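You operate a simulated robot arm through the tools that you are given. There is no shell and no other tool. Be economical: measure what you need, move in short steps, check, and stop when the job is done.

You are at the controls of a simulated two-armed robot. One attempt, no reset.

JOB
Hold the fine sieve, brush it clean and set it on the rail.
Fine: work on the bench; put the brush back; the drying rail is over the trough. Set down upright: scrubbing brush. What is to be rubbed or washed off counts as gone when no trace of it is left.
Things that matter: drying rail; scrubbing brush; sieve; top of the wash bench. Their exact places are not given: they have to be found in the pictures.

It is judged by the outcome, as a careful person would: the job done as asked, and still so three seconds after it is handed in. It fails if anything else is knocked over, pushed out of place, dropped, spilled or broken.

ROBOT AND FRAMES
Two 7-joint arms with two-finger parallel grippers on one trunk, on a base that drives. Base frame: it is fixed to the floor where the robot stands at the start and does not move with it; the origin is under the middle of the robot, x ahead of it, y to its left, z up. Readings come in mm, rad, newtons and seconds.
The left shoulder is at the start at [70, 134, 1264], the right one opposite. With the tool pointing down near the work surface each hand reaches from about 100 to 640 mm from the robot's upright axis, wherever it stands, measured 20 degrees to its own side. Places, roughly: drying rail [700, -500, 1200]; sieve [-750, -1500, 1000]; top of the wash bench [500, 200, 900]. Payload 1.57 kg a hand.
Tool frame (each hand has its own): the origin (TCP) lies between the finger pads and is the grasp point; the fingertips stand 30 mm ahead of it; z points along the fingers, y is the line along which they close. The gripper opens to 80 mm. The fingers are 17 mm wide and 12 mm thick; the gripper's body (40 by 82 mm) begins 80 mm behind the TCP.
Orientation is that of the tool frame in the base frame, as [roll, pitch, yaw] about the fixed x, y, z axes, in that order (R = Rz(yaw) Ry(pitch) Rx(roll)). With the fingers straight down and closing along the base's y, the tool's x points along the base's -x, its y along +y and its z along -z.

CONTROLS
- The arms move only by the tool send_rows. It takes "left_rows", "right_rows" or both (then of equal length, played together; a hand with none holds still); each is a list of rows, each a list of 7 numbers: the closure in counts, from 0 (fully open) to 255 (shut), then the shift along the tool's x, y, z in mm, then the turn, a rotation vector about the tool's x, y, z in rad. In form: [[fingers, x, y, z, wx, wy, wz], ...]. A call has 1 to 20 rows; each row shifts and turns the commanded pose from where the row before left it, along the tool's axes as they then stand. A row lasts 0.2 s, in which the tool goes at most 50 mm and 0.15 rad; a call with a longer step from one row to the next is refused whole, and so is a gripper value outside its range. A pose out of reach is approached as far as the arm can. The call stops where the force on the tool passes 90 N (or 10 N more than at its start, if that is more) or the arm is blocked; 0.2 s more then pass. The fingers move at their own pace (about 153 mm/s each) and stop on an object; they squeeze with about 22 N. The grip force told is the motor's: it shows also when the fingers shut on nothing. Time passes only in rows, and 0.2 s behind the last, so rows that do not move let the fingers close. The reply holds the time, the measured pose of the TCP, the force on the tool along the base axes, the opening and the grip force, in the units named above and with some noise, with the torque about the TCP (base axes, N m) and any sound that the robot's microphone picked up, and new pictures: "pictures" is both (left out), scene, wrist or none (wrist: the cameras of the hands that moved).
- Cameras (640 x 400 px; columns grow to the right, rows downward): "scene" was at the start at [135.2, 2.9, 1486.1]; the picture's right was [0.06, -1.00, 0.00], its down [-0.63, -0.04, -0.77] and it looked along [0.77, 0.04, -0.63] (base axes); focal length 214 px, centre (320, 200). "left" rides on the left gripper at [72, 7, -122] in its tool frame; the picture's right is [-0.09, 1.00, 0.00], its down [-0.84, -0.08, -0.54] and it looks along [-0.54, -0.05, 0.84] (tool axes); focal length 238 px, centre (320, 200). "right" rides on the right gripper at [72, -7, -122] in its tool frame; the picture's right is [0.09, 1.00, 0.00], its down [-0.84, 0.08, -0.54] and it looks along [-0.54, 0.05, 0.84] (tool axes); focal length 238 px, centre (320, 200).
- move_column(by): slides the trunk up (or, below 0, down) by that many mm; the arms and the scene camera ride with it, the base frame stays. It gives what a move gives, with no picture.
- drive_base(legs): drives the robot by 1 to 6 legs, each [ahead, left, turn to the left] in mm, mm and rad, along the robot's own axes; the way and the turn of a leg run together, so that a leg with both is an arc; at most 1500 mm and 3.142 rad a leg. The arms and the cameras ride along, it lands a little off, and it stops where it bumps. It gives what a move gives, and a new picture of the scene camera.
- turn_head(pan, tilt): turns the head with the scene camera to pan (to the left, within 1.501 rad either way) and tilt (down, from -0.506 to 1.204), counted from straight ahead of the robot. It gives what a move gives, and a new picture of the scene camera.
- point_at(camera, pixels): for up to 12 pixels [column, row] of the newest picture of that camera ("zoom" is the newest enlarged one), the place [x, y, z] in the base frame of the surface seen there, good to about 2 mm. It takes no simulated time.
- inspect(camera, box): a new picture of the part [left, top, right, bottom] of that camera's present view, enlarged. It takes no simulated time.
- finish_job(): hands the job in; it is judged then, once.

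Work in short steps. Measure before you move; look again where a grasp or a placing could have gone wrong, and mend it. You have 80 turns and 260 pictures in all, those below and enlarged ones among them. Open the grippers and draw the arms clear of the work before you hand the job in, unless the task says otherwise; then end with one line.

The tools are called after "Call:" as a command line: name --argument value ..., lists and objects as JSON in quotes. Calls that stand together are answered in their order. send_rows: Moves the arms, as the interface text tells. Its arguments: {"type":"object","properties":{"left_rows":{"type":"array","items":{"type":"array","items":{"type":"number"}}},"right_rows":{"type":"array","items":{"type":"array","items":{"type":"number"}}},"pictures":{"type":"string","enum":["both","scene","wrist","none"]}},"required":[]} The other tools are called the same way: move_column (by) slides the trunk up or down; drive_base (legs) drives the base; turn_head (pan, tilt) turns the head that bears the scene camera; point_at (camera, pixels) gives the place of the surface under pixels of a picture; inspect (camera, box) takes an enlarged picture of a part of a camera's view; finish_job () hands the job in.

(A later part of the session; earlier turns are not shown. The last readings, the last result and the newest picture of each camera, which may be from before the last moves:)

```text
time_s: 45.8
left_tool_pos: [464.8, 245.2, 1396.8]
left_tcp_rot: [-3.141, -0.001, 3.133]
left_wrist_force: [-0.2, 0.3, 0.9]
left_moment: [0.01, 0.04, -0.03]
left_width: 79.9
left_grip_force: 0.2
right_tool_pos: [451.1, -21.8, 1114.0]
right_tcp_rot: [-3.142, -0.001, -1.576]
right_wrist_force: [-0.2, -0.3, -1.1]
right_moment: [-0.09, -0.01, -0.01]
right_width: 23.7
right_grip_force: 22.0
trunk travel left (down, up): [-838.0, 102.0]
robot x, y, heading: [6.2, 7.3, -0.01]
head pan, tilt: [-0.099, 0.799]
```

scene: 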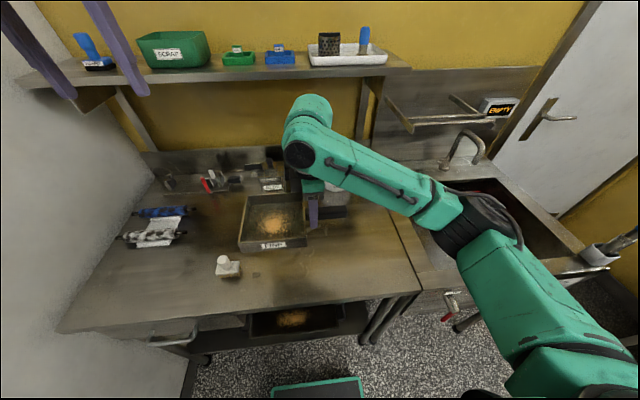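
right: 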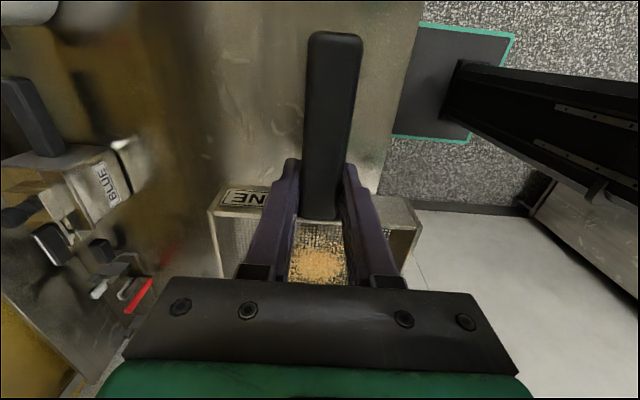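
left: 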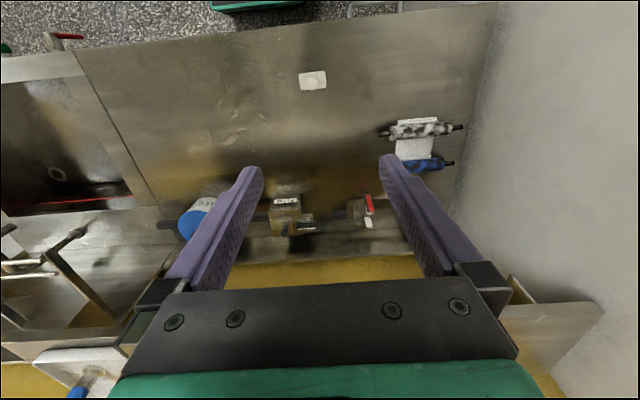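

Clear below. Lowering 190 mm, then slowly until the sieve rests (TCP≈911).

Call:
send_rows --right_rows '[[255, 0, 0, 35, 0, 0, 0], [255, 0, 0, 35, 0, 0, 0], [255, 0, 0, 35, 0, 0, 0], [255, 0, 0, 35, 0, 0, 0], [255, 0, 0, 30, 0, 0, 0], [255, 0, 0, 18, 0, 0, 0], [255, 0, 0, 6, 0, 0, 0], [255, 0, 0, 4, 0, 0, 0], [255, 0, 0, 3, 0, 0, 0], [255, 0, 0, 2, 0, 0, 0], [255, 0, 0, 0, 0, 0, 0]]'

```text
time_s: 48.2
left_tool_pos: [464.5, 245.5, 1396.9]
left_tcp_rot: [-3.141, 0.0, 3.133]
left_wrist_force: [0.3, 0.2, -0.7]
left_moment: [0.03, 0.0, -0.05]
left_width: 79.9
left_grip_force: 0.0
right_tool_pos: [449.8, -21.3, 910.8]
right_tcp_rot: [-3.141, -0.001, -1.576]
right_wrist_force: [1.3, 0.1, 3.3]
right_moment: [0.47, 0.11, -0.09]
right_width: 23.6
right_grip_force: 21.6
trunk travel left (down, up): [-838.0, 102.0]
robot x, y, heading: [6.2, 4.5, -0.014]
head pan, tilt: [-0.099, 0.799]
```

scene: 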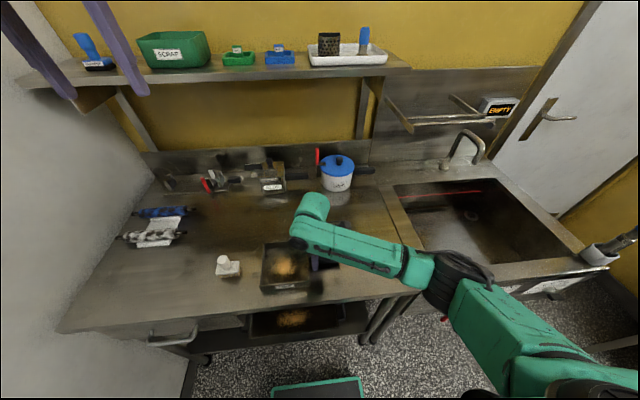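
right: 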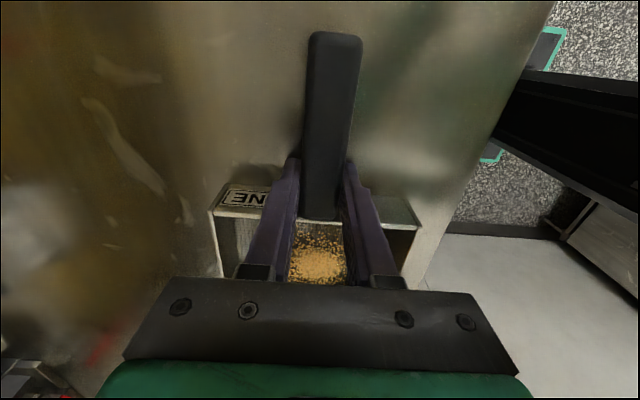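

Resting on the bench. Open, slide to the handle's end (55 mm), lean the hand outward 0.5 rad, and regrip so the brush hand has room.

Call:
send_rows --right_rows '[[0, 0, 0, 0, 0, 0, 0], [0, 0, 0, 0, 0, 0, 0], [0, 0, 0, -1, 0, 0, 0], [0, 18, 0, 0, 0, 0, 0], [0, 18, 0, 0, 0, 0, 0], [0, 19, 0, 0, 0, 0, 0], [0, 0, 0, 0, 0, -0.125, 0], [0, 0, 0, 0, 0, -0.125, 0], [0, 0, 0, 0, 0, -0.125, 0], [0, 0, 0, 0, 0, -0.125, 0], [0, 0, 0, 0, 0, 0, 0]]'

Call:
inspect --camera "scene" --box '[200, 215, 360, 315]'

```text
time_s: 50.6
left_tool_pos: [465.0, 245.2, 1397.0]
left_tcp_rot: [-3.141, 0.0, 3.133]
left_wrist_force: [-0.9, -0.3, 0.2]
left_moment: [0.0, -0.01, -0.01]
left_width: 80.3
left_grip_force: 0.1
right_tool_pos: [450.9, -75.3, 910.8]
right_tcp_rot: [-3.141, 0.501, -1.573]
right_wrist_force: [-0.3, 0.2, 0.0]
right_moment: [-0.05, -0.02, -0.01]
right_width: 80.1
right_grip_force: 0.2
trunk travel left (down, up): [-838.0, 102.0]
robot x, y, heading: [7.8, 4.8, -0.011]
head pan, tilt: [-0.099, 0.799]
```

scene: 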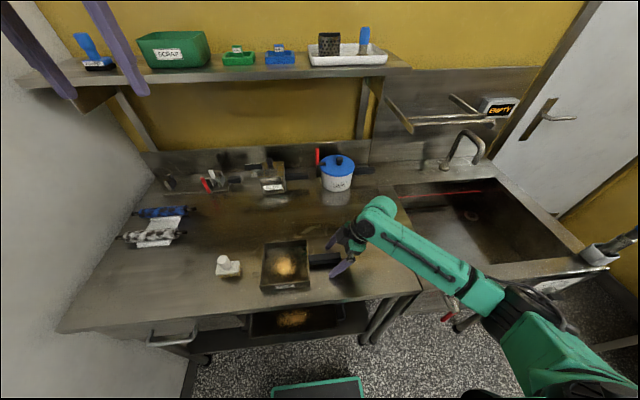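
right: 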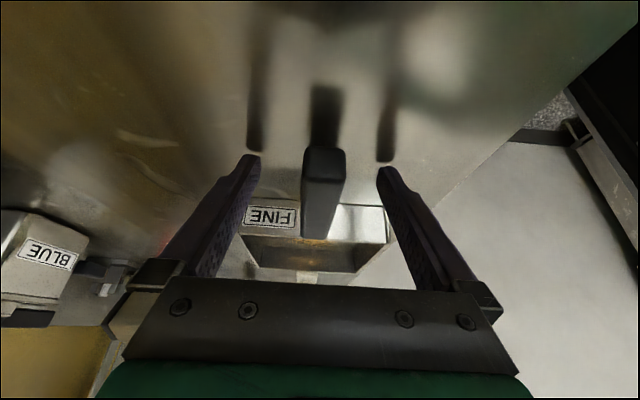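

```text
4.00 times, centred on (280, 265) of scene
```

zoom: 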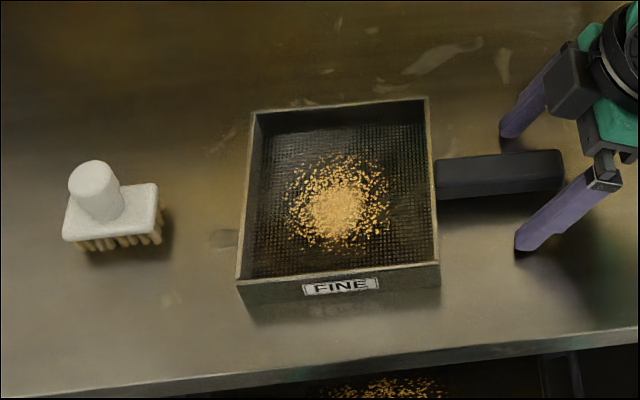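

Excellent layout. Measuring the sieve box, crumbs and brush, while closing the right grip.

Call:
point_at --camera "zoom" --pixels '[[252, 110], [426, 100], [242, 275], [437, 262], [335, 155], [285, 210], [390, 205], [335, 255], [88, 172], [100, 205], [70, 235], [152, 225]]'

Call:
send_rows --right_rows '[[255, 0, 0, 0, 0, 0, 0], [255, 0, 0, 0, 0, 0, 0], [255, 0, 0, 0, 0, 0, 0]]' --left_rows '[[0, 8, -12, 40, 0, 0, 0], [0, 8, -12, 45, 0, 0, 0], [0, 0, 0, 45, 0, 0, 0]]' --pictures "scene"

```text
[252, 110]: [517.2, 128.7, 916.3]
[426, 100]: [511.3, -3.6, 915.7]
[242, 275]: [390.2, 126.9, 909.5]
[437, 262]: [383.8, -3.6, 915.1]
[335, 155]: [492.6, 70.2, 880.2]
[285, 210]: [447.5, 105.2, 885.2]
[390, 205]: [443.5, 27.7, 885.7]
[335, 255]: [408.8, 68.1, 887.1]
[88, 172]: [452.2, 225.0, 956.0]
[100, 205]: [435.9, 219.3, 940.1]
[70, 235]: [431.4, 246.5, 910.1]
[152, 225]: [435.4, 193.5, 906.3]
```

```text
time_s: 51.4
left_tool_pos: [449.4, 219.9, 1269.2]
left_tcp_rot: [-3.141, 0.001, 3.135]
left_wrist_force: [0.4, -0.1, -1.6]
left_moment: [0.01, 0.0, -0.03]
left_width: 80.0
left_grip_force: 0.0
right_tool_pos: [450.4, -76.1, 912.5]
right_tcp_rot: [3.141, 0.501, -1.577]
right_wrist_force: [-0.1, 0.7, 0.9]
right_moment: [0.17, 0.03, -0.07]
right_width: 23.7
right_grip_force: 22.5
trunk travel left (down, up): [-838.0, 102.0]
robot x, y, heading: [8.2, 5.1, -0.013]
head pan, tilt: [-0.099, 0.799]
```

scene: 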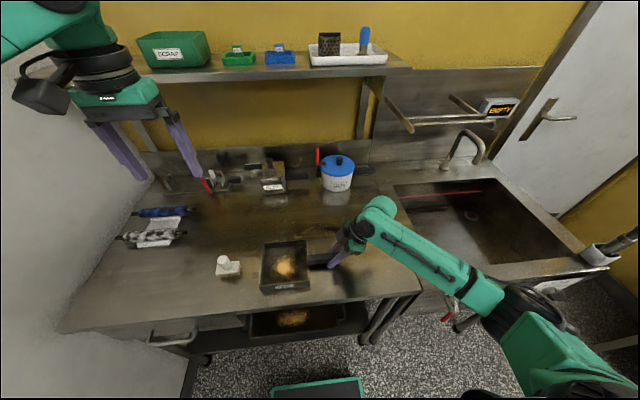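

Sieve gripped; interior is x 391–510, y 3–122, mesh z≈886, crumbs within x 408–493, y 27–105. Lowering the left hand above the brush handle.

Call:
send_rows --left_rows '[[0, 1, 1, 45, 0, 0, 0], [0, 0, 1, 45, 0, 0, 0], [0, 0, 0, 45, 0, 0, 0], [0, 0, 0, 45, 0, 0, 0], [0, 0, 0, 45, 0, 0, 0], [0, 0, 0, 40, 0, 0, 0], [0, 0, 0, 0, 0, 0, 0]]'

Call:
inspect --camera "left" --box '[220, 80, 420, 205]'

```text
time_s: 53.0
left_tool_pos: [446.5, 224.2, 1002.4]
left_tcp_rot: [-3.141, 0.002, 3.132]
left_wrist_force: [-0.1, -0.1, 0.1]
left_moment: [-0.03, -0.02, 0.03]
left_width: 79.9
left_grip_force: 0.0
right_tool_pos: [449.4, -76.8, 911.2]
right_tcp_rot: [-3.142, 0.501, -1.577]
right_wrist_force: [0.3, -0.3, -0.8]
right_moment: [0.02, 0.06, -0.01]
right_width: 23.5
right_grip_force: 22.5
trunk travel left (down, up): [-838.0, 102.0]
robot x, y, heading: [7.5, 6.3, -0.008]
head pan, tilt: [-0.099, 0.799]
```

scene: 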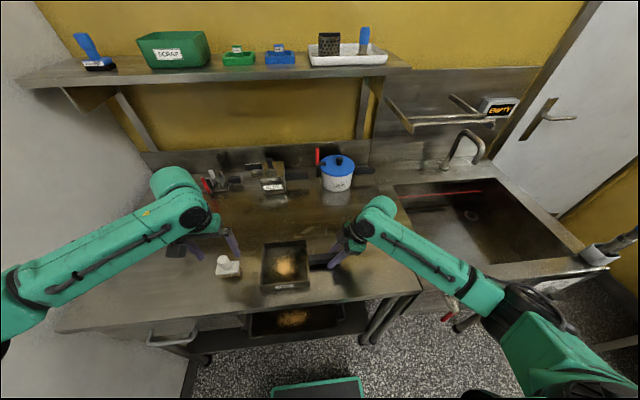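
left: 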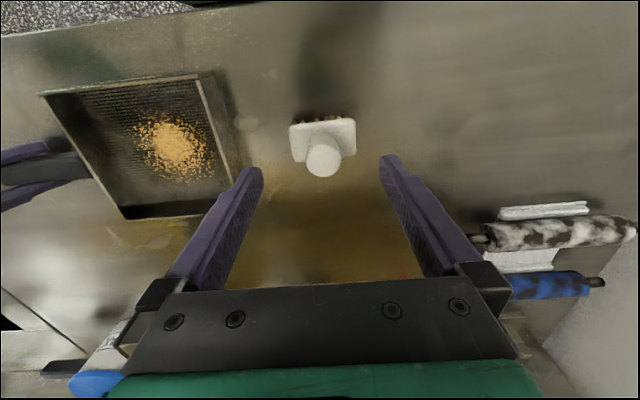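

```text
3.20 times, centred on (320, 142) of left
```

zoom: 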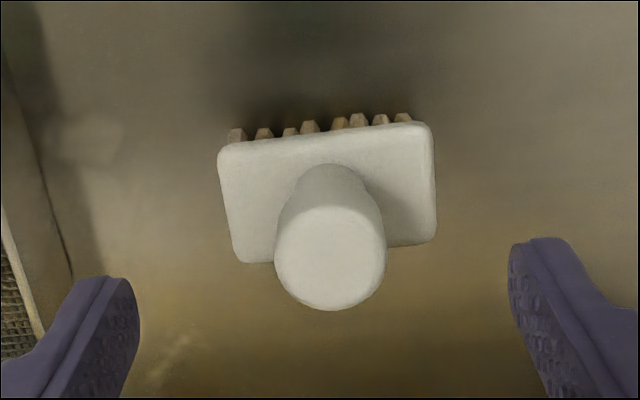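

Call:
point_at --camera "zoom" --pixels '[[330, 257], [280, 257], [380, 257], [330, 215], [330, 300], [228, 152], [425, 135], [430, 232], [245, 255], [330, 175]]'

```text
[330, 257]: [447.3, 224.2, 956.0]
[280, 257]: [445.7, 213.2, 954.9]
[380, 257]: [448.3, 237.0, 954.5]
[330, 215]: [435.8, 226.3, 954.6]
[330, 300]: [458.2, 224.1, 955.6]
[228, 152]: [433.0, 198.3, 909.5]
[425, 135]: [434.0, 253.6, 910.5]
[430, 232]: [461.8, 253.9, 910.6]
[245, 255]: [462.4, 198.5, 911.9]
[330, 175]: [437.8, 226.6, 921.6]
```

Handle centre (447,225), top 956, block top 911. Descend to TCP z≈945 and grip.

Call:
send_rows --left_rows '[[0, 0, 0, 25, 0, 0, 0], [0, 0, 0, 22, 0, 0, 0], [0, 0, 0, 10, 0, 0, 0], [255, 0, 0, 0, 0, 0, 0], [255, 0, 0, 0, 0, 0, 0], [255, 0, 0, 0, 0, 0, 0]]'

```text
time_s: 54.4
left_tool_pos: [447.6, 224.3, 945.1]
left_tcp_rot: [3.141, 0.0, 3.132]
left_wrist_force: [-0.1, 0.3, -0.3]
left_moment: [-0.02, -0.06, 0.01]
left_width: 26.9
left_grip_force: 22.4
right_tool_pos: [450.4, -76.1, 911.1]
right_tcp_rot: [-3.14, 0.5, -1.575]
right_wrist_force: [-0.2, -0.1, 0.1]
right_moment: [0.04, 0.03, 0.05]
right_width: 23.7
right_grip_force: 22.0
trunk travel left (down, up): [-838.0, 102.0]
robot x, y, heading: [8.1, 5.7, -0.005]
head pan, tilt: [-0.099, 0.799]
```

scene: 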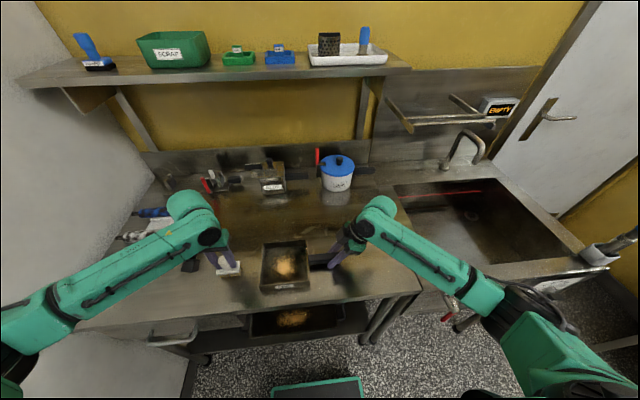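
left: 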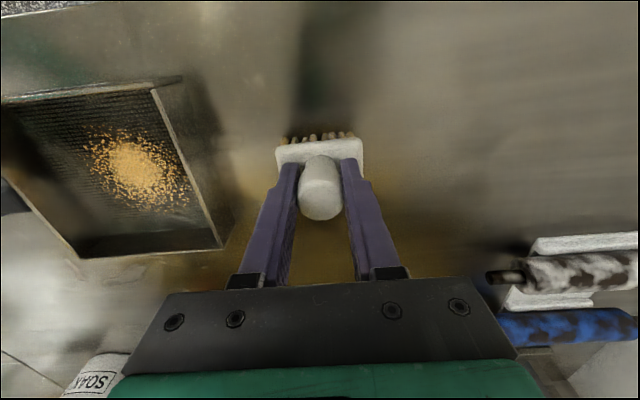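

Brush held. Lift clear of the rim, carry to above the sieve centre (450,62), and lower till the bristles just meet the mesh.

Call:
send_rows --left_rows '[[255, 0, 0, -20, 0, 0, 0], [255, 0, 0, -35, 0, 0, 0], [255, 0, -40, 0, 0, 0, 0], [255, 0, -40, 0, 0, 0, 0], [255, 0, -40, 0, 0, 0, 0], [255, 0, -41, 0, 0, 0, 0], [255, 0, 0, 0, 0, 0, 0], [255, 0, 0, 25, 0, 0, 0], [255, 0, 0, 15, 0, 0, 0], [255, 0, 0, 6, 0, 0, 0], [255, 0, 0, 3, 0, 0, 0], [255, 0, 0, 0, 0, 0, 0]]'

```text
time_s: 57.0
left_tool_pos: [444.9, 62.8, 949.3]
left_tcp_rot: [-3.14, 0.001, 3.132]
left_wrist_force: [-0.9, 0.7, 6.1]
left_moment: [-0.14, 0.06, -0.06]
left_width: 26.4
left_grip_force: 22.2
right_tool_pos: [451.0, -76.3, 910.4]
right_tcp_rot: [3.141, 0.499, -1.575]
right_wrist_force: [1.5, -1.1, -2.1]
right_moment: [0.14, -0.05, -0.12]
right_width: 23.6
right_grip_force: 22.4
trunk travel left (down, up): [-838.0, 102.0]
robot x, y, heading: [9.2, 5.9, -0.01]
head pan, tilt: [-0.099, 0.799]
```

scene: 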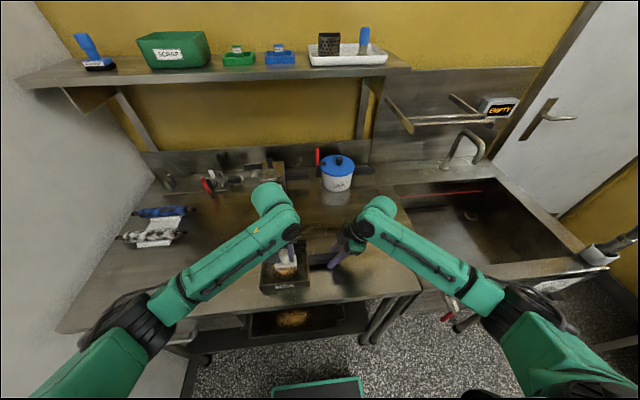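
left: 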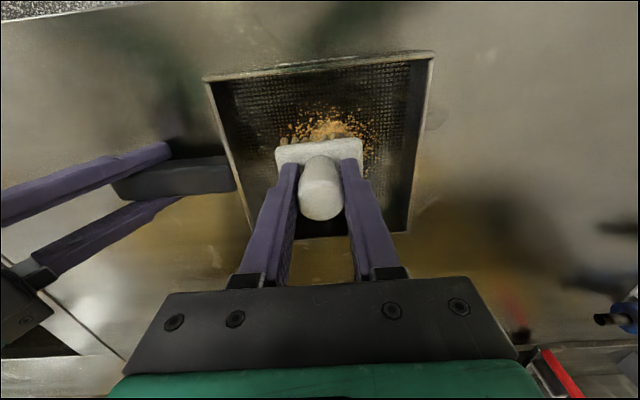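

Contact at 6 N. Brushing strokes along x in three lanes.

Call:
send_rows --left_rows '[[255, 0, -20, 0, 0, 0, 0], [255, 16, 0, 0, 0, 0, 0], [255, 17, 0, 0, 0, 0, 0], [255, -25, 0, 0, 0, 0, 0], [255, -25, 0, 0, 0, 0, 0], [255, -24, 0, 0, 0, 0, 0], [255, 25, 0, 0, 0, 0, 0], [255, 25, 0, 0, 0, 0, 0], [255, 24, 0, 0, 0, 0, 0], [255, 0, 19, 0, 0, 0, 0], [255, -25, 0, 0, 0, 0, 0], [255, -25, 0, 0, 0, 0, 0], [255, -24, 0, 0, 0, 0, 0], [255, 25, 0, 0, 0, 0, 0], [255, 25, 0, 0, 0, 0, 0], [255, 24, 0, 0, 0, 0, 0], [255, 0, 19, 0, 0, 0, 0], [255, -25, 0, 0, 0, 0, 0], [255, -25, 0, 0, 0, 0, 0], [255, -24, 0, 0, 0, 0, 0]]'

Call:
inspect --camera "left" --box '[180, 20, 500, 220]'

```text
time_s: 61.2
left_tool_pos: [486.5, 80.5, 950.0]
left_tcp_rot: [3.139, 0.002, 3.132]
left_wrist_force: [-4.0, 1.0, 9.6]
left_moment: [0.06, 0.2, -0.03]
left_width: 26.5
left_grip_force: 22.0
right_tool_pos: [450.7, -76.6, 913.3]
right_tcp_rot: [-3.14, 0.502, -1.573]
right_wrist_force: [3.1, 0.9, -4.2]
right_moment: [-0.29, -0.06, -0.24]
right_width: 23.7
right_grip_force: 21.9
trunk travel left (down, up): [-838.0, 102.0]
robot x, y, heading: [1.5, 5.3, -0.007]
head pan, tilt: [-0.099, 0.799]
```

scene: 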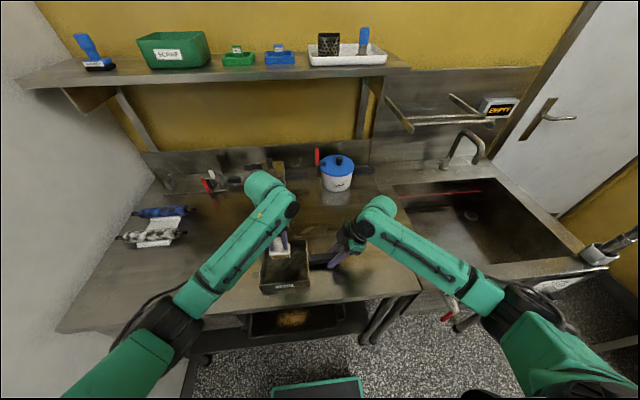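
left: 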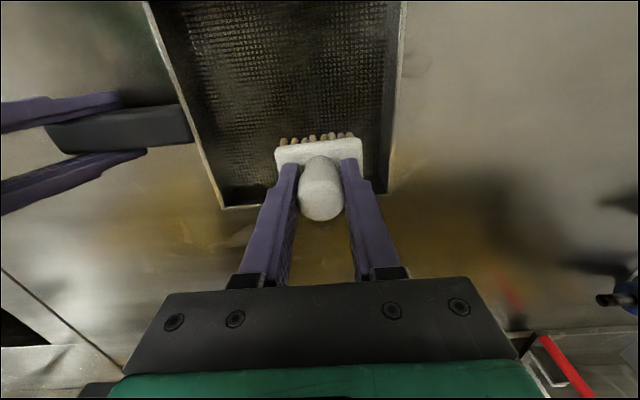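

```text
2.00 times, centred on (340, 120) of left
```

zoom: 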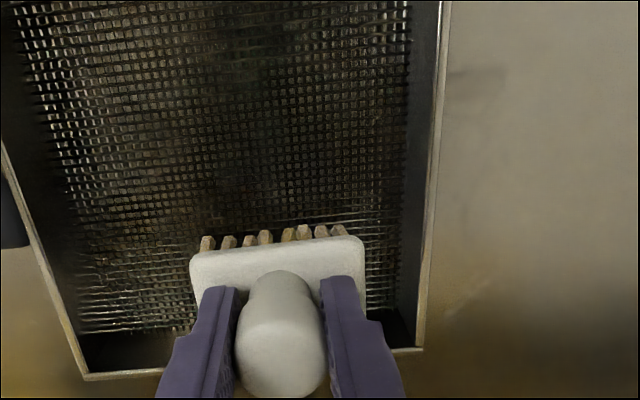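

Mesh looks clean. One cross pass for certainty, then lift out and look.

Call:
send_rows --left_rows '[[255, 25, 0, 0, 0, 0, 0], [255, 25, 0, 0, 0, 0, 0], [255, 24, 0, 0, 0, 0, 0], [255, 0, -20, 0, 0, 0, 0], [255, 0, -22, 0, 0, 0, 0], [255, -25, 0, 0, 0, 0, 0], [255, 0, 24, 0, 0, 0, 0], [255, 0, 24, 0, 0, 0, 0], [255, -25, 0, 0, 0, 0, 0], [255, 0, -24, 0, 0, 0, 0], [255, 0, -24, 0, 0, 0, 0], [255, -22, 0, 0, 0, 0, 0], [255, 0, 24, 0, 0, 0, 0], [255, 0, 22, 0, 0, 0, 0], [255, 20, -20, 0, 0, 0, 0], [255, 0, 0, -15, 0, 0, 0], [255, 0, 0, -40, 0, 0, 0], [255, 0, 40, 0, 0, 0, 0], [255, 0, 40, 0, 0, 0, 0], [255, 0, 40, 0, 0, 0, 0]]'

Call:
inspect --camera "scene" --box '[230, 220, 358, 300]'

Call:
inspect --camera "left" --box '[0, 20, 320, 220]'

```text
time_s: 65.4
left_tool_pos: [466.3, 187.1, 1005.2]
left_tcp_rot: [-3.139, 0.0, 3.13]
left_wrist_force: [-0.8, -0.2, -0.5]
left_moment: [-0.01, 0.02, 0.01]
left_width: 26.4
left_grip_force: 22.2
right_tool_pos: [451.6, -76.5, 911.5]
right_tcp_rot: [3.141, 0.5, -1.573]
right_wrist_force: [-0.6, 0.0, 0.0]
right_moment: [-0.16, -0.05, 0.01]
right_width: 23.6
right_grip_force: 21.6
trunk travel left (down, up): [-838.0, 102.0]
robot x, y, heading: [2.7, 5.3, -0.008]
head pan, tilt: [-0.099, 0.799]
```

scene: 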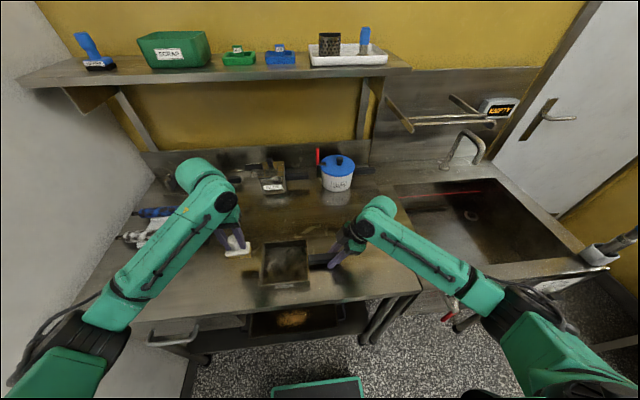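
left: 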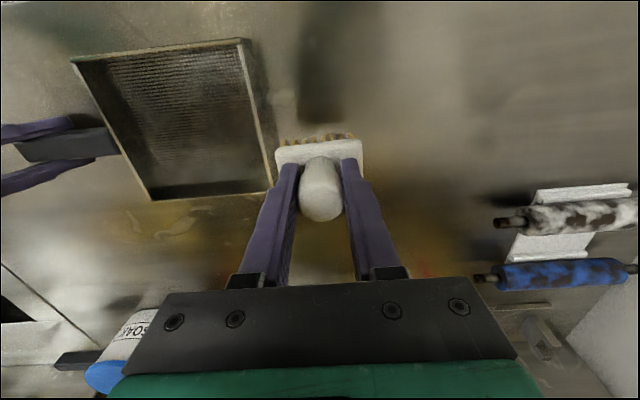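

```text
5.00 times, centred on (294, 260) of scene
```

zoom: 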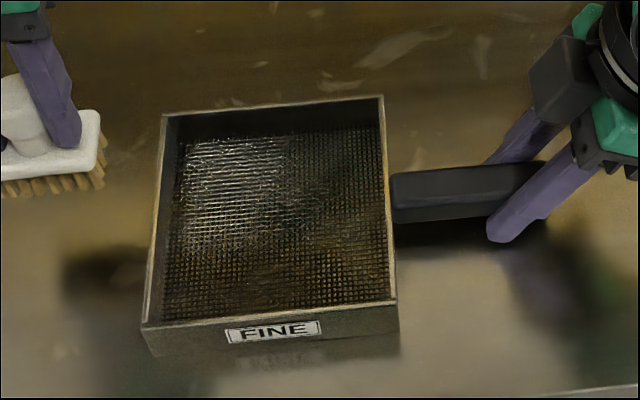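

```text
2.00 times, centred on (160, 120) of left
```

zoom: 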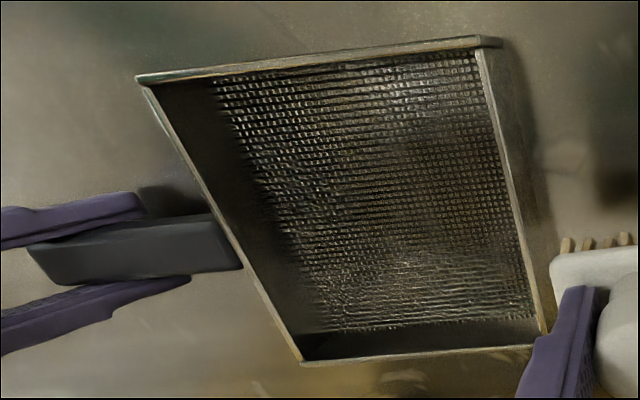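

Clean, no trace of crumbs. Returning the brush to its original spot (447.5,224.3), TCP z 945, upright.

Call:
send_rows --left_rows '[[255, 19, 20, 0, 0, 0, 0], [255, 0, 18, 0, 0, 0, 0], [255, 0, 0, 30, 0, 0, 0], [255, 0, 0, 22, 0, 0, 0], [255, 0, 0, 5, 0, 0, 0], [255, 0, 0, 3, 0, 0, 0], [255, 0, 0, 0, 0, 0, 0]]' --pictures "wrist"

```text
time_s: 67.0
left_tool_pos: [446.6, 222.1, 944.4]
left_tcp_rot: [3.141, -0.001, 3.133]
left_wrist_force: [0.2, -0.3, -1.1]
left_moment: [0.0, 0.02, -0.04]
left_width: 26.6
left_grip_force: 21.6
right_tool_pos: [449.7, -75.6, 911.9]
right_tcp_rot: [3.141, 0.501, -1.576]
right_wrist_force: [0.0, -0.8, 1.0]
right_moment: [0.01, 0.01, -0.02]
right_width: 23.6
right_grip_force: 22.4
trunk travel left (down, up): [-838.0, 102.0]
robot x, y, heading: [8.2, 4.3, -0.008]
head pan, tilt: [-0.099, 0.799]
```

left: 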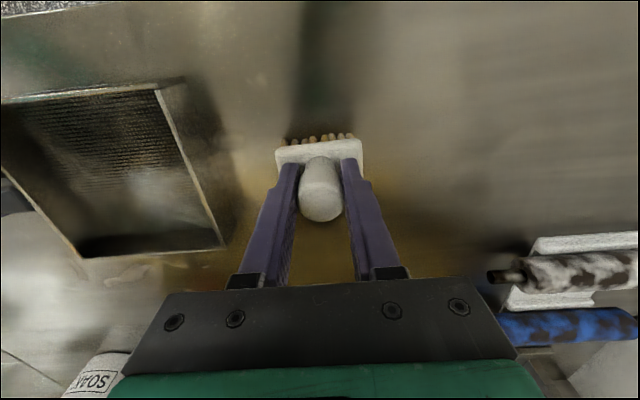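

No contact yet (the brush may have shifted a little in the grip); lowering by 1 mm steps.

Call:
send_rows --left_rows '[[255, 0, 0, 1, 0, 0, 0], [255, 0, 0, 1, 0, 0, 0], [255, 0, 0, 0, 0, 0, 0]]' --pictures "none"

Call:
inspect --camera "scene" --box '[200, 220, 280, 270]'

```text
time_s: 67.8
left_tool_pos: [447.4, 221.7, 944.3]
left_tcp_rot: [-3.141, 0.004, 3.133]
left_wrist_force: [0.3, -0.4, 5.4]
left_moment: [0.02, 0.01, -0.02]
left_width: 26.5
left_grip_force: 22.2
right_tool_pos: [449.4, -76.2, 911.1]
right_tcp_rot: [-3.141, 0.5, -1.576]
right_wrist_force: [0.2, -0.2, 0.3]
right_moment: [-0.12, 0.03, 0.0]
right_width: 23.6
right_grip_force: 22.3
trunk travel left (down, up): [-838.0, 102.0]
robot x, y, heading: [4.7, 8.2, -0.008]
head pan, tilt: [-0.099, 0.799]
```

```text
8.00 times, centred on (240, 245) of scene
```

zoom: 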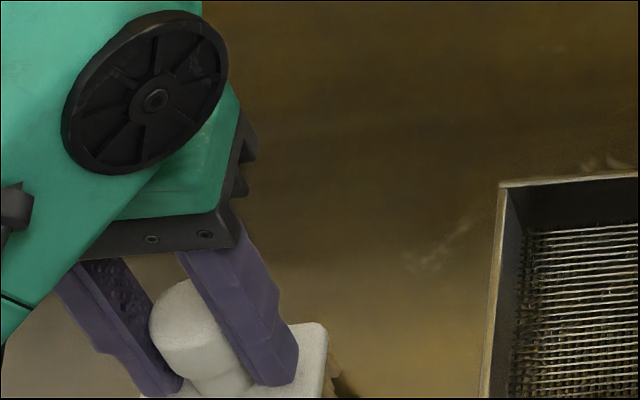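

Now touching (5 N). Opening the left hand and rising straight up.

Call:
send_rows --left_rows '[[0, 0, 0, 0, 0, 0, 0], [0, 0, 0, 0, 0, 0, 0], [0, 0, 0, -10, 0, 0, 0], [0, 0, 0, -30, 0, 0, 0], [0, 0, 0, -45, 0, 0, 0], [0, 0, 0, -45, 0, 0, 0], [0, 0, 0, -45, 0, 0, 0], [0, 0, 0, -45, 0, 0, 0], [0, 0, 0, -45, 0, 0, 0], [0, 0, 0, -45, 0, 0, 0], [0, 0, 0, -45, 0, 0, 0], [0, 0, 0, -45, 0, 0, 0], [0, 0, 0, 0, 0, 0, 0]]'

Call:
inspect --camera "scene" --box '[200, 220, 328, 300]'

```text
time_s: 70.6
left_tool_pos: [448.3, 222.0, 1344.8]
left_tcp_rot: [-3.139, 0.001, 3.133]
left_wrist_force: [-0.2, 0.3, -0.4]
left_moment: [0.02, 0.02, -0.08]
left_width: 79.8
left_grip_force: 0.0
right_tool_pos: [450.6, -75.9, 912.1]
right_tcp_rot: [3.141, 0.5, -1.575]
right_wrist_force: [-0.1, 0.7, -0.5]
right_moment: [-0.13, 0.02, 0.0]
right_width: 23.7
right_grip_force: 21.6
trunk travel left (down, up): [-838.0, 102.0]
robot x, y, heading: [6.3, 7.0, -0.007]
head pan, tilt: [-0.099, 0.799]
```

scene: 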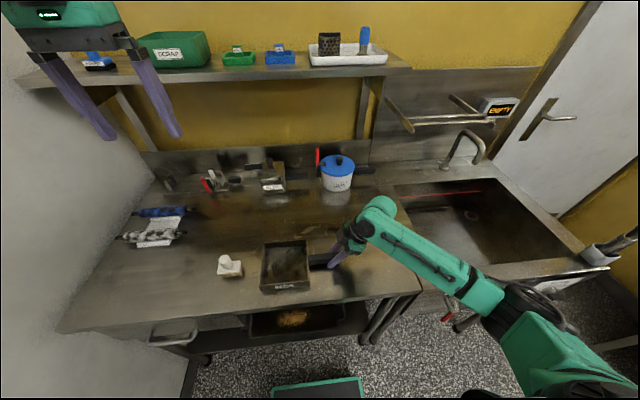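
left: 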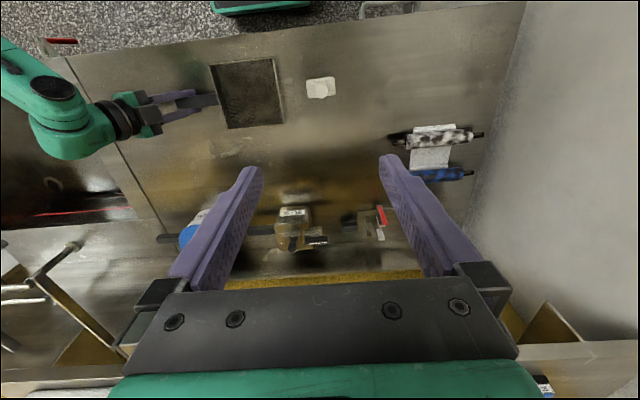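

```text
5.00 times, centred on (264, 260) of scene
```

zoom: 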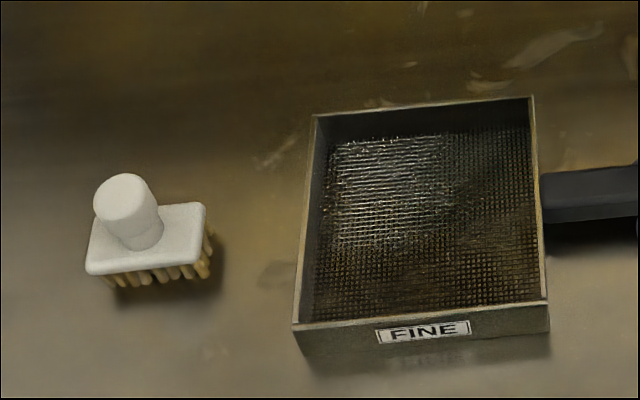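

Brush stands upright at its place. Now opening the right hand, returning to vertical near the sieve wall and regripping there; and turning the head to measure the rail.

Call:
send_rows --right_rows '[[0, 0, 0, 0, 0, 0, 0], [0, 0, 0, 0, 0, 0, 0], [0, 0, 0, 0, 0, 0.125, 0], [0, 0, 0, 0, 0, 0.125, 0], [0, 0, 0, 0, 0, 0.125, 0], [0, 0, 0, 0, 0, 0.125, 0], [0, -18, 0, 0, 0, 0, 0], [0, -18, 0, 0, 0, 0, 0], [0, -18, 0, 0, 0, 0, 0], [0, 0, 0, 0, 0, 0, 0]]' --pictures "wrist"

Call:
turn_head --pan -0.55 --tilt 0.4

Call:
inspect --camera "scene" --box '[210, 130, 402, 250]'

```text
time_s: 72.8
left_tool_pos: [448.3, 221.0, 1343.5]
left_tcp_rot: [3.141, -0.001, 3.133]
left_wrist_force: [-0.2, -0.1, 0.0]
left_moment: [0.0, 0.01, -0.01]
left_width: 79.7
left_grip_force: 0.1
right_tool_pos: [450.5, -21.9, 911.6]
right_tcp_rot: [-3.141, -0.001, -1.574]
right_wrist_force: [-0.5, -0.2, -0.7]
right_moment: [0.02, 0.01, 0.01]
right_width: 79.9
right_grip_force: 0.0
trunk travel left (down, up): [-838.0, 102.0]
robot x, y, heading: [4.3, 6.4, -0.005]
head pan, tilt: [-0.099, 0.799]
```

right: 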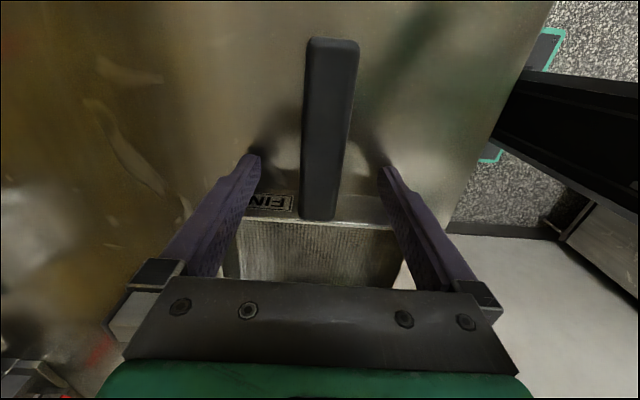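

```text
time_s: 73.7
left_tool_pos: [448.2, 219.6, 1343.7]
left_tcp_rot: [-3.141, -0.001, 3.132]
left_wrist_force: [-0.1, 0.1, -0.1]
left_moment: [0.01, -0.01, 0.04]
left_width: 80.1
left_grip_force: 0.2
right_tool_pos: [449.8, -21.5, 911.3]
right_tcp_rot: [-3.142, -0.001, -1.574]
right_wrist_force: [0.3, 0.0, -0.4]
right_moment: [0.01, 0.02, 0.03]
right_width: 80.1
right_grip_force: 0.2
trunk travel left (down, up): [-838.0, 102.0]
robot x, y, heading: [4.1, 9.2, -0.009]
head pan, tilt: [-0.55, 0.4]
```

scene: 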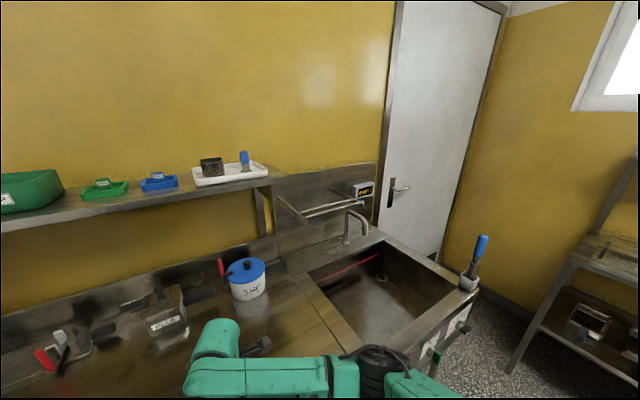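

```text
3.33 times, centred on (306, 190) of scene
```

zoom: 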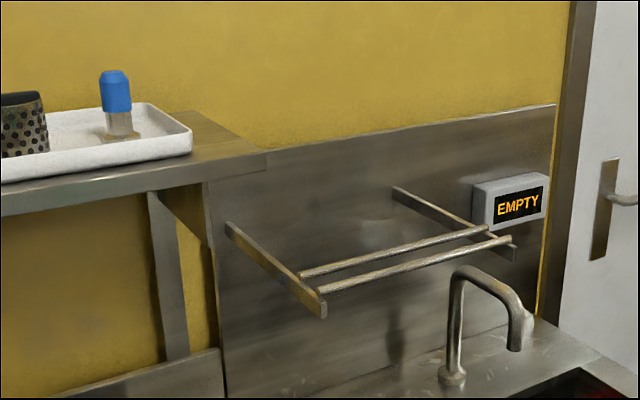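

Call:
point_at --camera "zoom" --pixels '[[325, 289], [400, 267], [500, 240], [310, 271], [400, 250], [485, 229], [312, 303], [232, 226], [512, 248], [400, 192], [450, 370], [520, 345]]'

Call:
inspect --camera "scene" --box '[274, 185, 370, 245]'

Call:
point_at --camera "zoom" --pixels '[[160, 210], [300, 172], [400, 143], [120, 165], [300, 126], [400, 107], [130, 238], [60, 150], [470, 110], [420, 70], [440, 210], [520, 250]]'

```text
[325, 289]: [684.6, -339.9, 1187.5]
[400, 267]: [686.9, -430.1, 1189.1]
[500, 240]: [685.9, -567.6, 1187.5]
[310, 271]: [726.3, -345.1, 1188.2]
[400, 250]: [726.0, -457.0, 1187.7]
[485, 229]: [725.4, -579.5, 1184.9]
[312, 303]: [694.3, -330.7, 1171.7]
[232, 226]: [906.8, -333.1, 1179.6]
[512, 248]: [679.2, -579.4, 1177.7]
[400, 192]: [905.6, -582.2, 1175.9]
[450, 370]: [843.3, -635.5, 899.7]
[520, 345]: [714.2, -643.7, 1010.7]
```

```text
6.67 times, centred on (322, 215) of scene
```

zoom: 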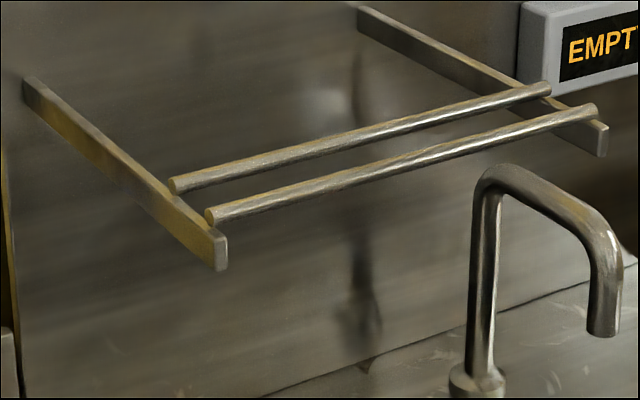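

```text
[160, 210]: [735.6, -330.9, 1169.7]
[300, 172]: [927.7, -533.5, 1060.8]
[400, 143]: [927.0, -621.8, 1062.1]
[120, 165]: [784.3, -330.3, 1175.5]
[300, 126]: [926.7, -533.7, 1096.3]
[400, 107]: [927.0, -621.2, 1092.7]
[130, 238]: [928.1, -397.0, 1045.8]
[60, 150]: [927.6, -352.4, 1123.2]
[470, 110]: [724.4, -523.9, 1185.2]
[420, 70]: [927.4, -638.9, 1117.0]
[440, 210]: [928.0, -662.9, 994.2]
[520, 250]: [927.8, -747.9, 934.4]
```

Bars are at x≈687 and 727, y −335..−580, top z≈1189. I need to know how far the base protrudes and what's under the trough, so I look down.

Call:
turn_head --pan -0.3 --tilt 1.2

```text
time_s: 74.8
left_tool_pos: [447.9, 221.1, 1343.3]
left_tcp_rot: [3.14, 0.0, 3.134]
left_wrist_force: [0.1, -0.2, 0.4]
left_moment: [0.01, -0.01, 0.0]
left_width: 80.2
left_grip_force: 0.1
right_tool_pos: [450.8, -22.5, 912.5]
right_tcp_rot: [-3.141, 0.0, -1.576]
right_wrist_force: [0.2, 0.0, 0.5]
right_moment: [0.0, 0.01, 0.03]
right_width: 79.7
right_grip_force: 0.0
trunk travel left (down, up): [-838.0, 102.0]
robot x, y, heading: [7.2, 6.9, -0.011]
head pan, tilt: [-0.3, 1.201]
```

scene: 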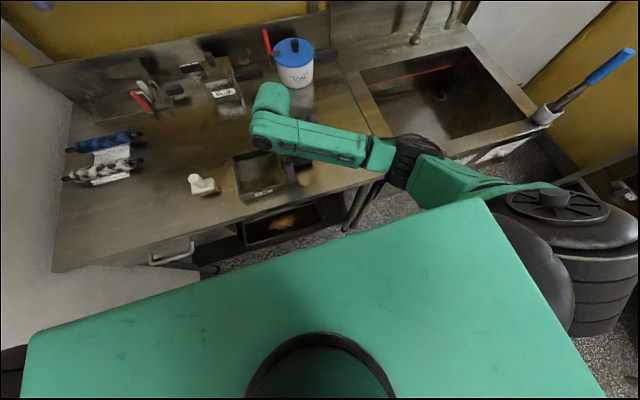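

Call:
point_at --camera "scene" --pixels '[[150, 300], [484, 203], [320, 260], [35, 335], [590, 390], [230, 265], [330, 225], [450, 190], [500, 155], [545, 120], [350, 215]]'

Call:
inspect --camera "left" --box '[0, 0, 640, 200]'

```text
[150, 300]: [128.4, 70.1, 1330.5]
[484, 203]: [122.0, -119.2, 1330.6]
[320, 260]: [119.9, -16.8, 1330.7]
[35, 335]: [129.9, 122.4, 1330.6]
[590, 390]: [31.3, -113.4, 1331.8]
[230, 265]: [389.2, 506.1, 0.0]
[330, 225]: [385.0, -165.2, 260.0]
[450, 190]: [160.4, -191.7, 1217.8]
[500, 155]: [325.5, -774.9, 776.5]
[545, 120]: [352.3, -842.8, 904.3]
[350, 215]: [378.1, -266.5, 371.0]
```

```text
1.00 times, centred on (320, 100) of left
```

zoom: 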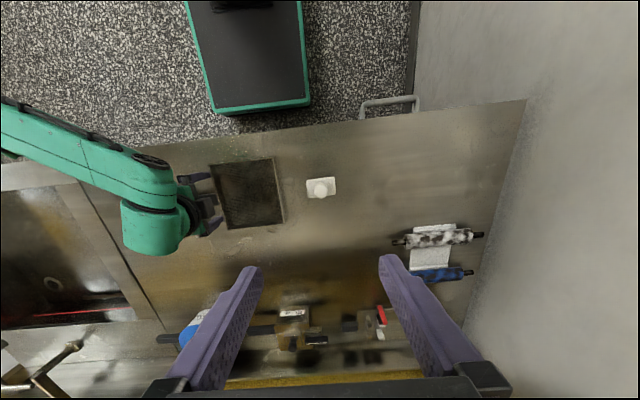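

Call:
point_at --camera "zoom" --pixels '[[265, 107], [250, 80], [300, 95], [215, 100], [260, 125], [230, 135], [330, 118]]'

```text
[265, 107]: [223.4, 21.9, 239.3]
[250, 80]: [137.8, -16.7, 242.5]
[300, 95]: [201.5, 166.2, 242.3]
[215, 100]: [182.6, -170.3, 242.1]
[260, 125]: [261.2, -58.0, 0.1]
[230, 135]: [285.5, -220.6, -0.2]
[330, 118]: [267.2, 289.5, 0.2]
```

Base front is at x≈223 (216 ahead of the axis), trough front ≈350, so I can advance ~115. First regrip the sieve and lift slowly; pull the left hand back too.

Call:
send_rows --right_rows '[[0, 0, 0, -1, 0, 0, 0], [255, 0, 0, 0, 0, 0, 0], [255, 0, 0, 0, 0, 0, 0], [255, 0, 0, 0, 0, 0, 0], [255, 0, 0, -4, 0, 0, 0], [255, 0, 0, -6, 0, 0, 0], [255, 0, 0, -10, 0, 0, 0], [255, 0, 0, 0, 0, 0, 0]]' --left_rows '[[0, 20, 0, 0, 0, 0, 0], [0, 20, 0, 0, 0, 0, 0], [0, 20, 0, 0, 0, 0, 0], [0, 20, 0, 0, 0, 0, 0], [0, 20, 0, 0, 0, 0, 0], [0, 20, 0, 0, 0, 0, 0], [0, 20, 0, 0, 0, 0, 0], [0, 0, 0, 0, 0, 0, 0]]'

```text
time_s: 76.6
left_tool_pos: [307.6, 224.4, 1343.1]
left_tcp_rot: [3.141, -0.002, 3.134]
left_wrist_force: [-0.2, 0.4, 0.4]
left_moment: [0.02, 0.03, 0.0]
left_width: 79.5
left_grip_force: 0.1
right_tool_pos: [450.4, -20.4, 932.2]
right_tcp_rot: [-3.141, -0.001, -1.574]
right_wrist_force: [0.2, 0.0, -1.7]
right_moment: [-0.09, 0.01, 0.02]
right_width: 23.8
right_grip_force: 21.6
trunk travel left (down, up): [-838.0, 102.0]
robot x, y, heading: [7.8, 7.6, -0.008]
head pan, tilt: [-0.3, 1.201]
```

scene: 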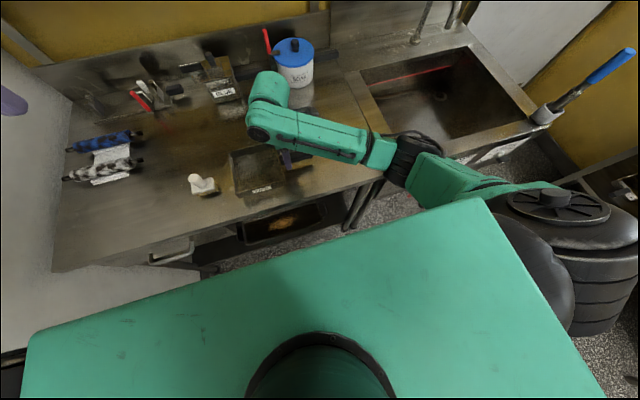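
right: 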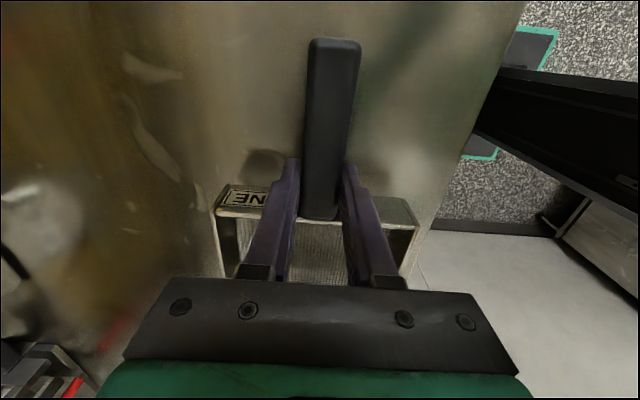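
left: 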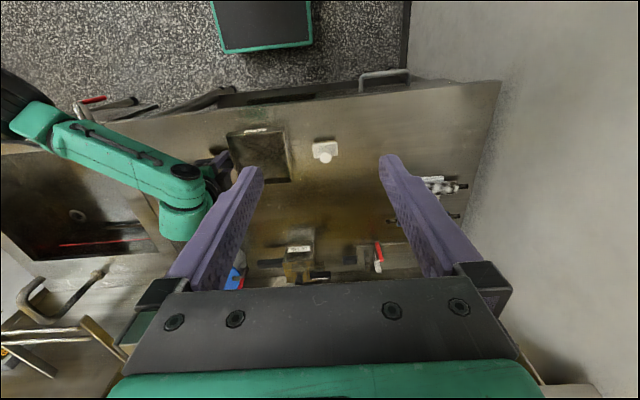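

Held and level. Lifting 230 and drawing back 60, then column up.

Call:
send_rows --right_rows '[[255, 0, 0, -20, 0, 0, 0], [255, 0, 0, -30, 0, 0, 0], [255, 0, 0, -35, 0, 0, 0], [255, 0, 10, -35, 0, 0, 0], [255, 0, 15, -35, 0, 0, 0], [255, 0, 15, -35, 0, 0, 0], [255, 0, 15, -30, 0, 0, 0], [255, 0, 5, -10, 0, 0, 0], [255, 0, 0, 0, 0, 0, 0]]' --pictures "none"

Call:
move_column --by 100

Call:
turn_head --pan -0.3 --tilt 0.7

```text
time_s: 78.6
left_tool_pos: [308.3, 223.5, 1343.2]
left_tcp_rot: [3.141, -0.001, 3.132]
left_wrist_force: [0.9, -0.7, 1.0]
left_moment: [0.04, -0.01, -0.02]
left_width: 79.8
left_grip_force: 0.2
right_tool_pos: [391.4, -22.4, 1161.9]
right_tcp_rot: [-3.141, 0.001, -1.576]
right_wrist_force: [0.4, -0.1, -1.5]
right_moment: [-0.06, 0.01, 0.01]
right_width: 23.5
right_grip_force: 22.2
trunk travel left (down, up): [-838.0, 102.0]
robot x, y, heading: [8.5, 7.0, -0.011]
head pan, tilt: [-0.3, 1.201]
```

```text
time_s: 80.0
left_tool_pos: [307.4, 224.9, 1443.0]
left_tcp_rot: [-3.141, 0.0, 3.133]
left_wrist_force: [0.5, 0.7, -0.4]
left_moment: [0.02, -0.01, 0.02]
left_width: 80.0
left_grip_force: 0.0
right_tool_pos: [391.1, -20.7, 1262.4]
right_tcp_rot: [3.141, -0.001, -1.574]
right_wrist_force: [-0.1, -0.1, -2.2]
right_moment: [-0.08, 0.01, -0.03]
right_width: 23.6
right_grip_force: 22.4
trunk travel left (down, up): [-938.0, 2.0]
robot x, y, heading: [10.4, 6.9, -0.012]
head pan, tilt: [-0.3, 1.201]
```

```text
time_s: 80.9
left_tool_pos: [308.0, 223.7, 1443.8]
left_tcp_rot: [-3.141, 0.003, 3.133]
left_wrist_force: [-1.1, 0.2, 0.6]
left_moment: [0.03, 0.01, 0.02]
left_width: 80.1
left_grip_force: 0.1
right_tool_pos: [391.9, -22.4, 1262.7]
right_tcp_rot: [-3.141, -0.001, -1.574]
right_wrist_force: [-0.6, -0.9, -1.7]
right_moment: [-0.1, 0.02, 0.01]
right_width: 23.8
right_grip_force: 21.5
trunk travel left (down, up): [-938.0, 2.0]
robot x, y, heading: [3.4, 8.9, -0.005]
head pan, tilt: [-0.3, 0.7]
```

scene: 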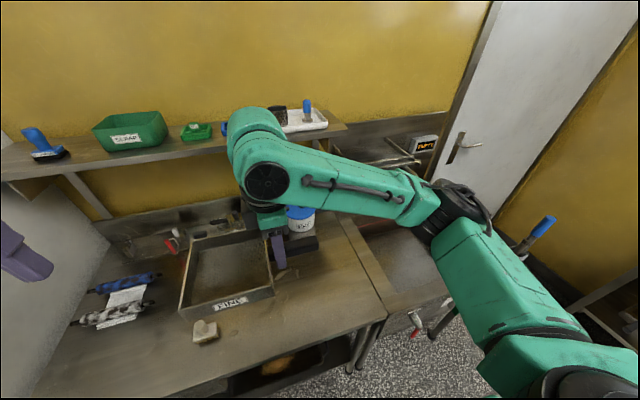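

Before driving, I check the tool standing at the trough's right corner and the elbow's extent, as well as the shelf edge.

Call:
point_at --camera "scene" --pixels '[[552, 219], [525, 250], [500, 230], [560, 300], [620, 340], [450, 200], [345, 125], [250, 115], [415, 325], [445, 305]]'

```text
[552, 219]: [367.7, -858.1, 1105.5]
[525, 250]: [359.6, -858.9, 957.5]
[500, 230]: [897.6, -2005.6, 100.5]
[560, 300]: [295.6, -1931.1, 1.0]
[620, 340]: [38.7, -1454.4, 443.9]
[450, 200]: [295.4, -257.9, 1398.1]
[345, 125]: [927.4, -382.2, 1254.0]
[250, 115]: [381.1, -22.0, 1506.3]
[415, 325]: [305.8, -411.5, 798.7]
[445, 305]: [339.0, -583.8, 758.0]
```

All well above those. Driving right 330, then ahead 112.

Call:
drive_base --legs '[[0, -330, 0.006], [112, 0, 0]]'

Call:
turn_head --pan -0.25 --tilt 0.6

```text
time_s: 83.9
left_tool_pos: [408.4, -112.1, 1445.2]
left_tcp_rot: [-3.141, 0.008, 3.139]
left_wrist_force: [-0.6, 0.5, -0.3]
left_moment: [-0.01, -0.04, 0.02]
left_width: 80.0
left_grip_force: 0.0
right_tool_pos: [494.8, -355.8, 1265.7]
right_tcp_rot: [-3.138, 0.001, -1.567]
right_wrist_force: [0.6, 0.2, -0.8]
right_moment: [-0.07, 0.0, -0.01]
right_width: 23.7
right_grip_force: 22.2
trunk travel left (down, up): [-938.0, 2.0]
robot x, y, heading: [116.1, -332.1, -0.003]
head pan, tilt: [-0.3, 0.7]
```

scene: 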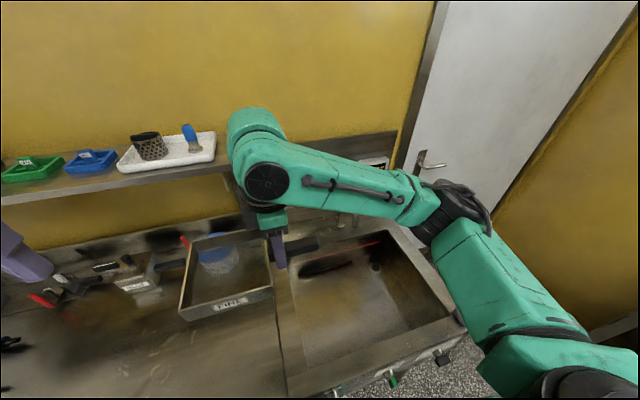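

```text
time_s: 84.6
left_tool_pos: [411.5, -112.3, 1444.9]
left_tcp_rot: [-3.14, 0.004, 3.14]
left_wrist_force: [0.0, -0.3, -0.2]
left_moment: [-0.03, -0.05, 0.02]
left_width: 80.2
left_grip_force: 0.1
right_tool_pos: [498.4, -357.4, 1263.5]
right_tcp_rot: [-3.141, 0.0, -1.568]
right_wrist_force: [-0.1, -0.4, -1.8]
right_moment: [-0.08, 0.01, 0.03]
right_width: 23.4
right_grip_force: 21.7
trunk travel left (down, up): [-938.0, 2.0]
robot x, y, heading: [116.3, -332.3, -0.005]
head pan, tilt: [-0.25, 0.6]
```

scene: 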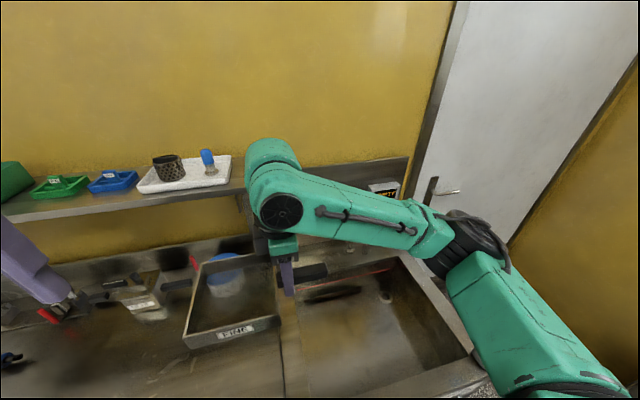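

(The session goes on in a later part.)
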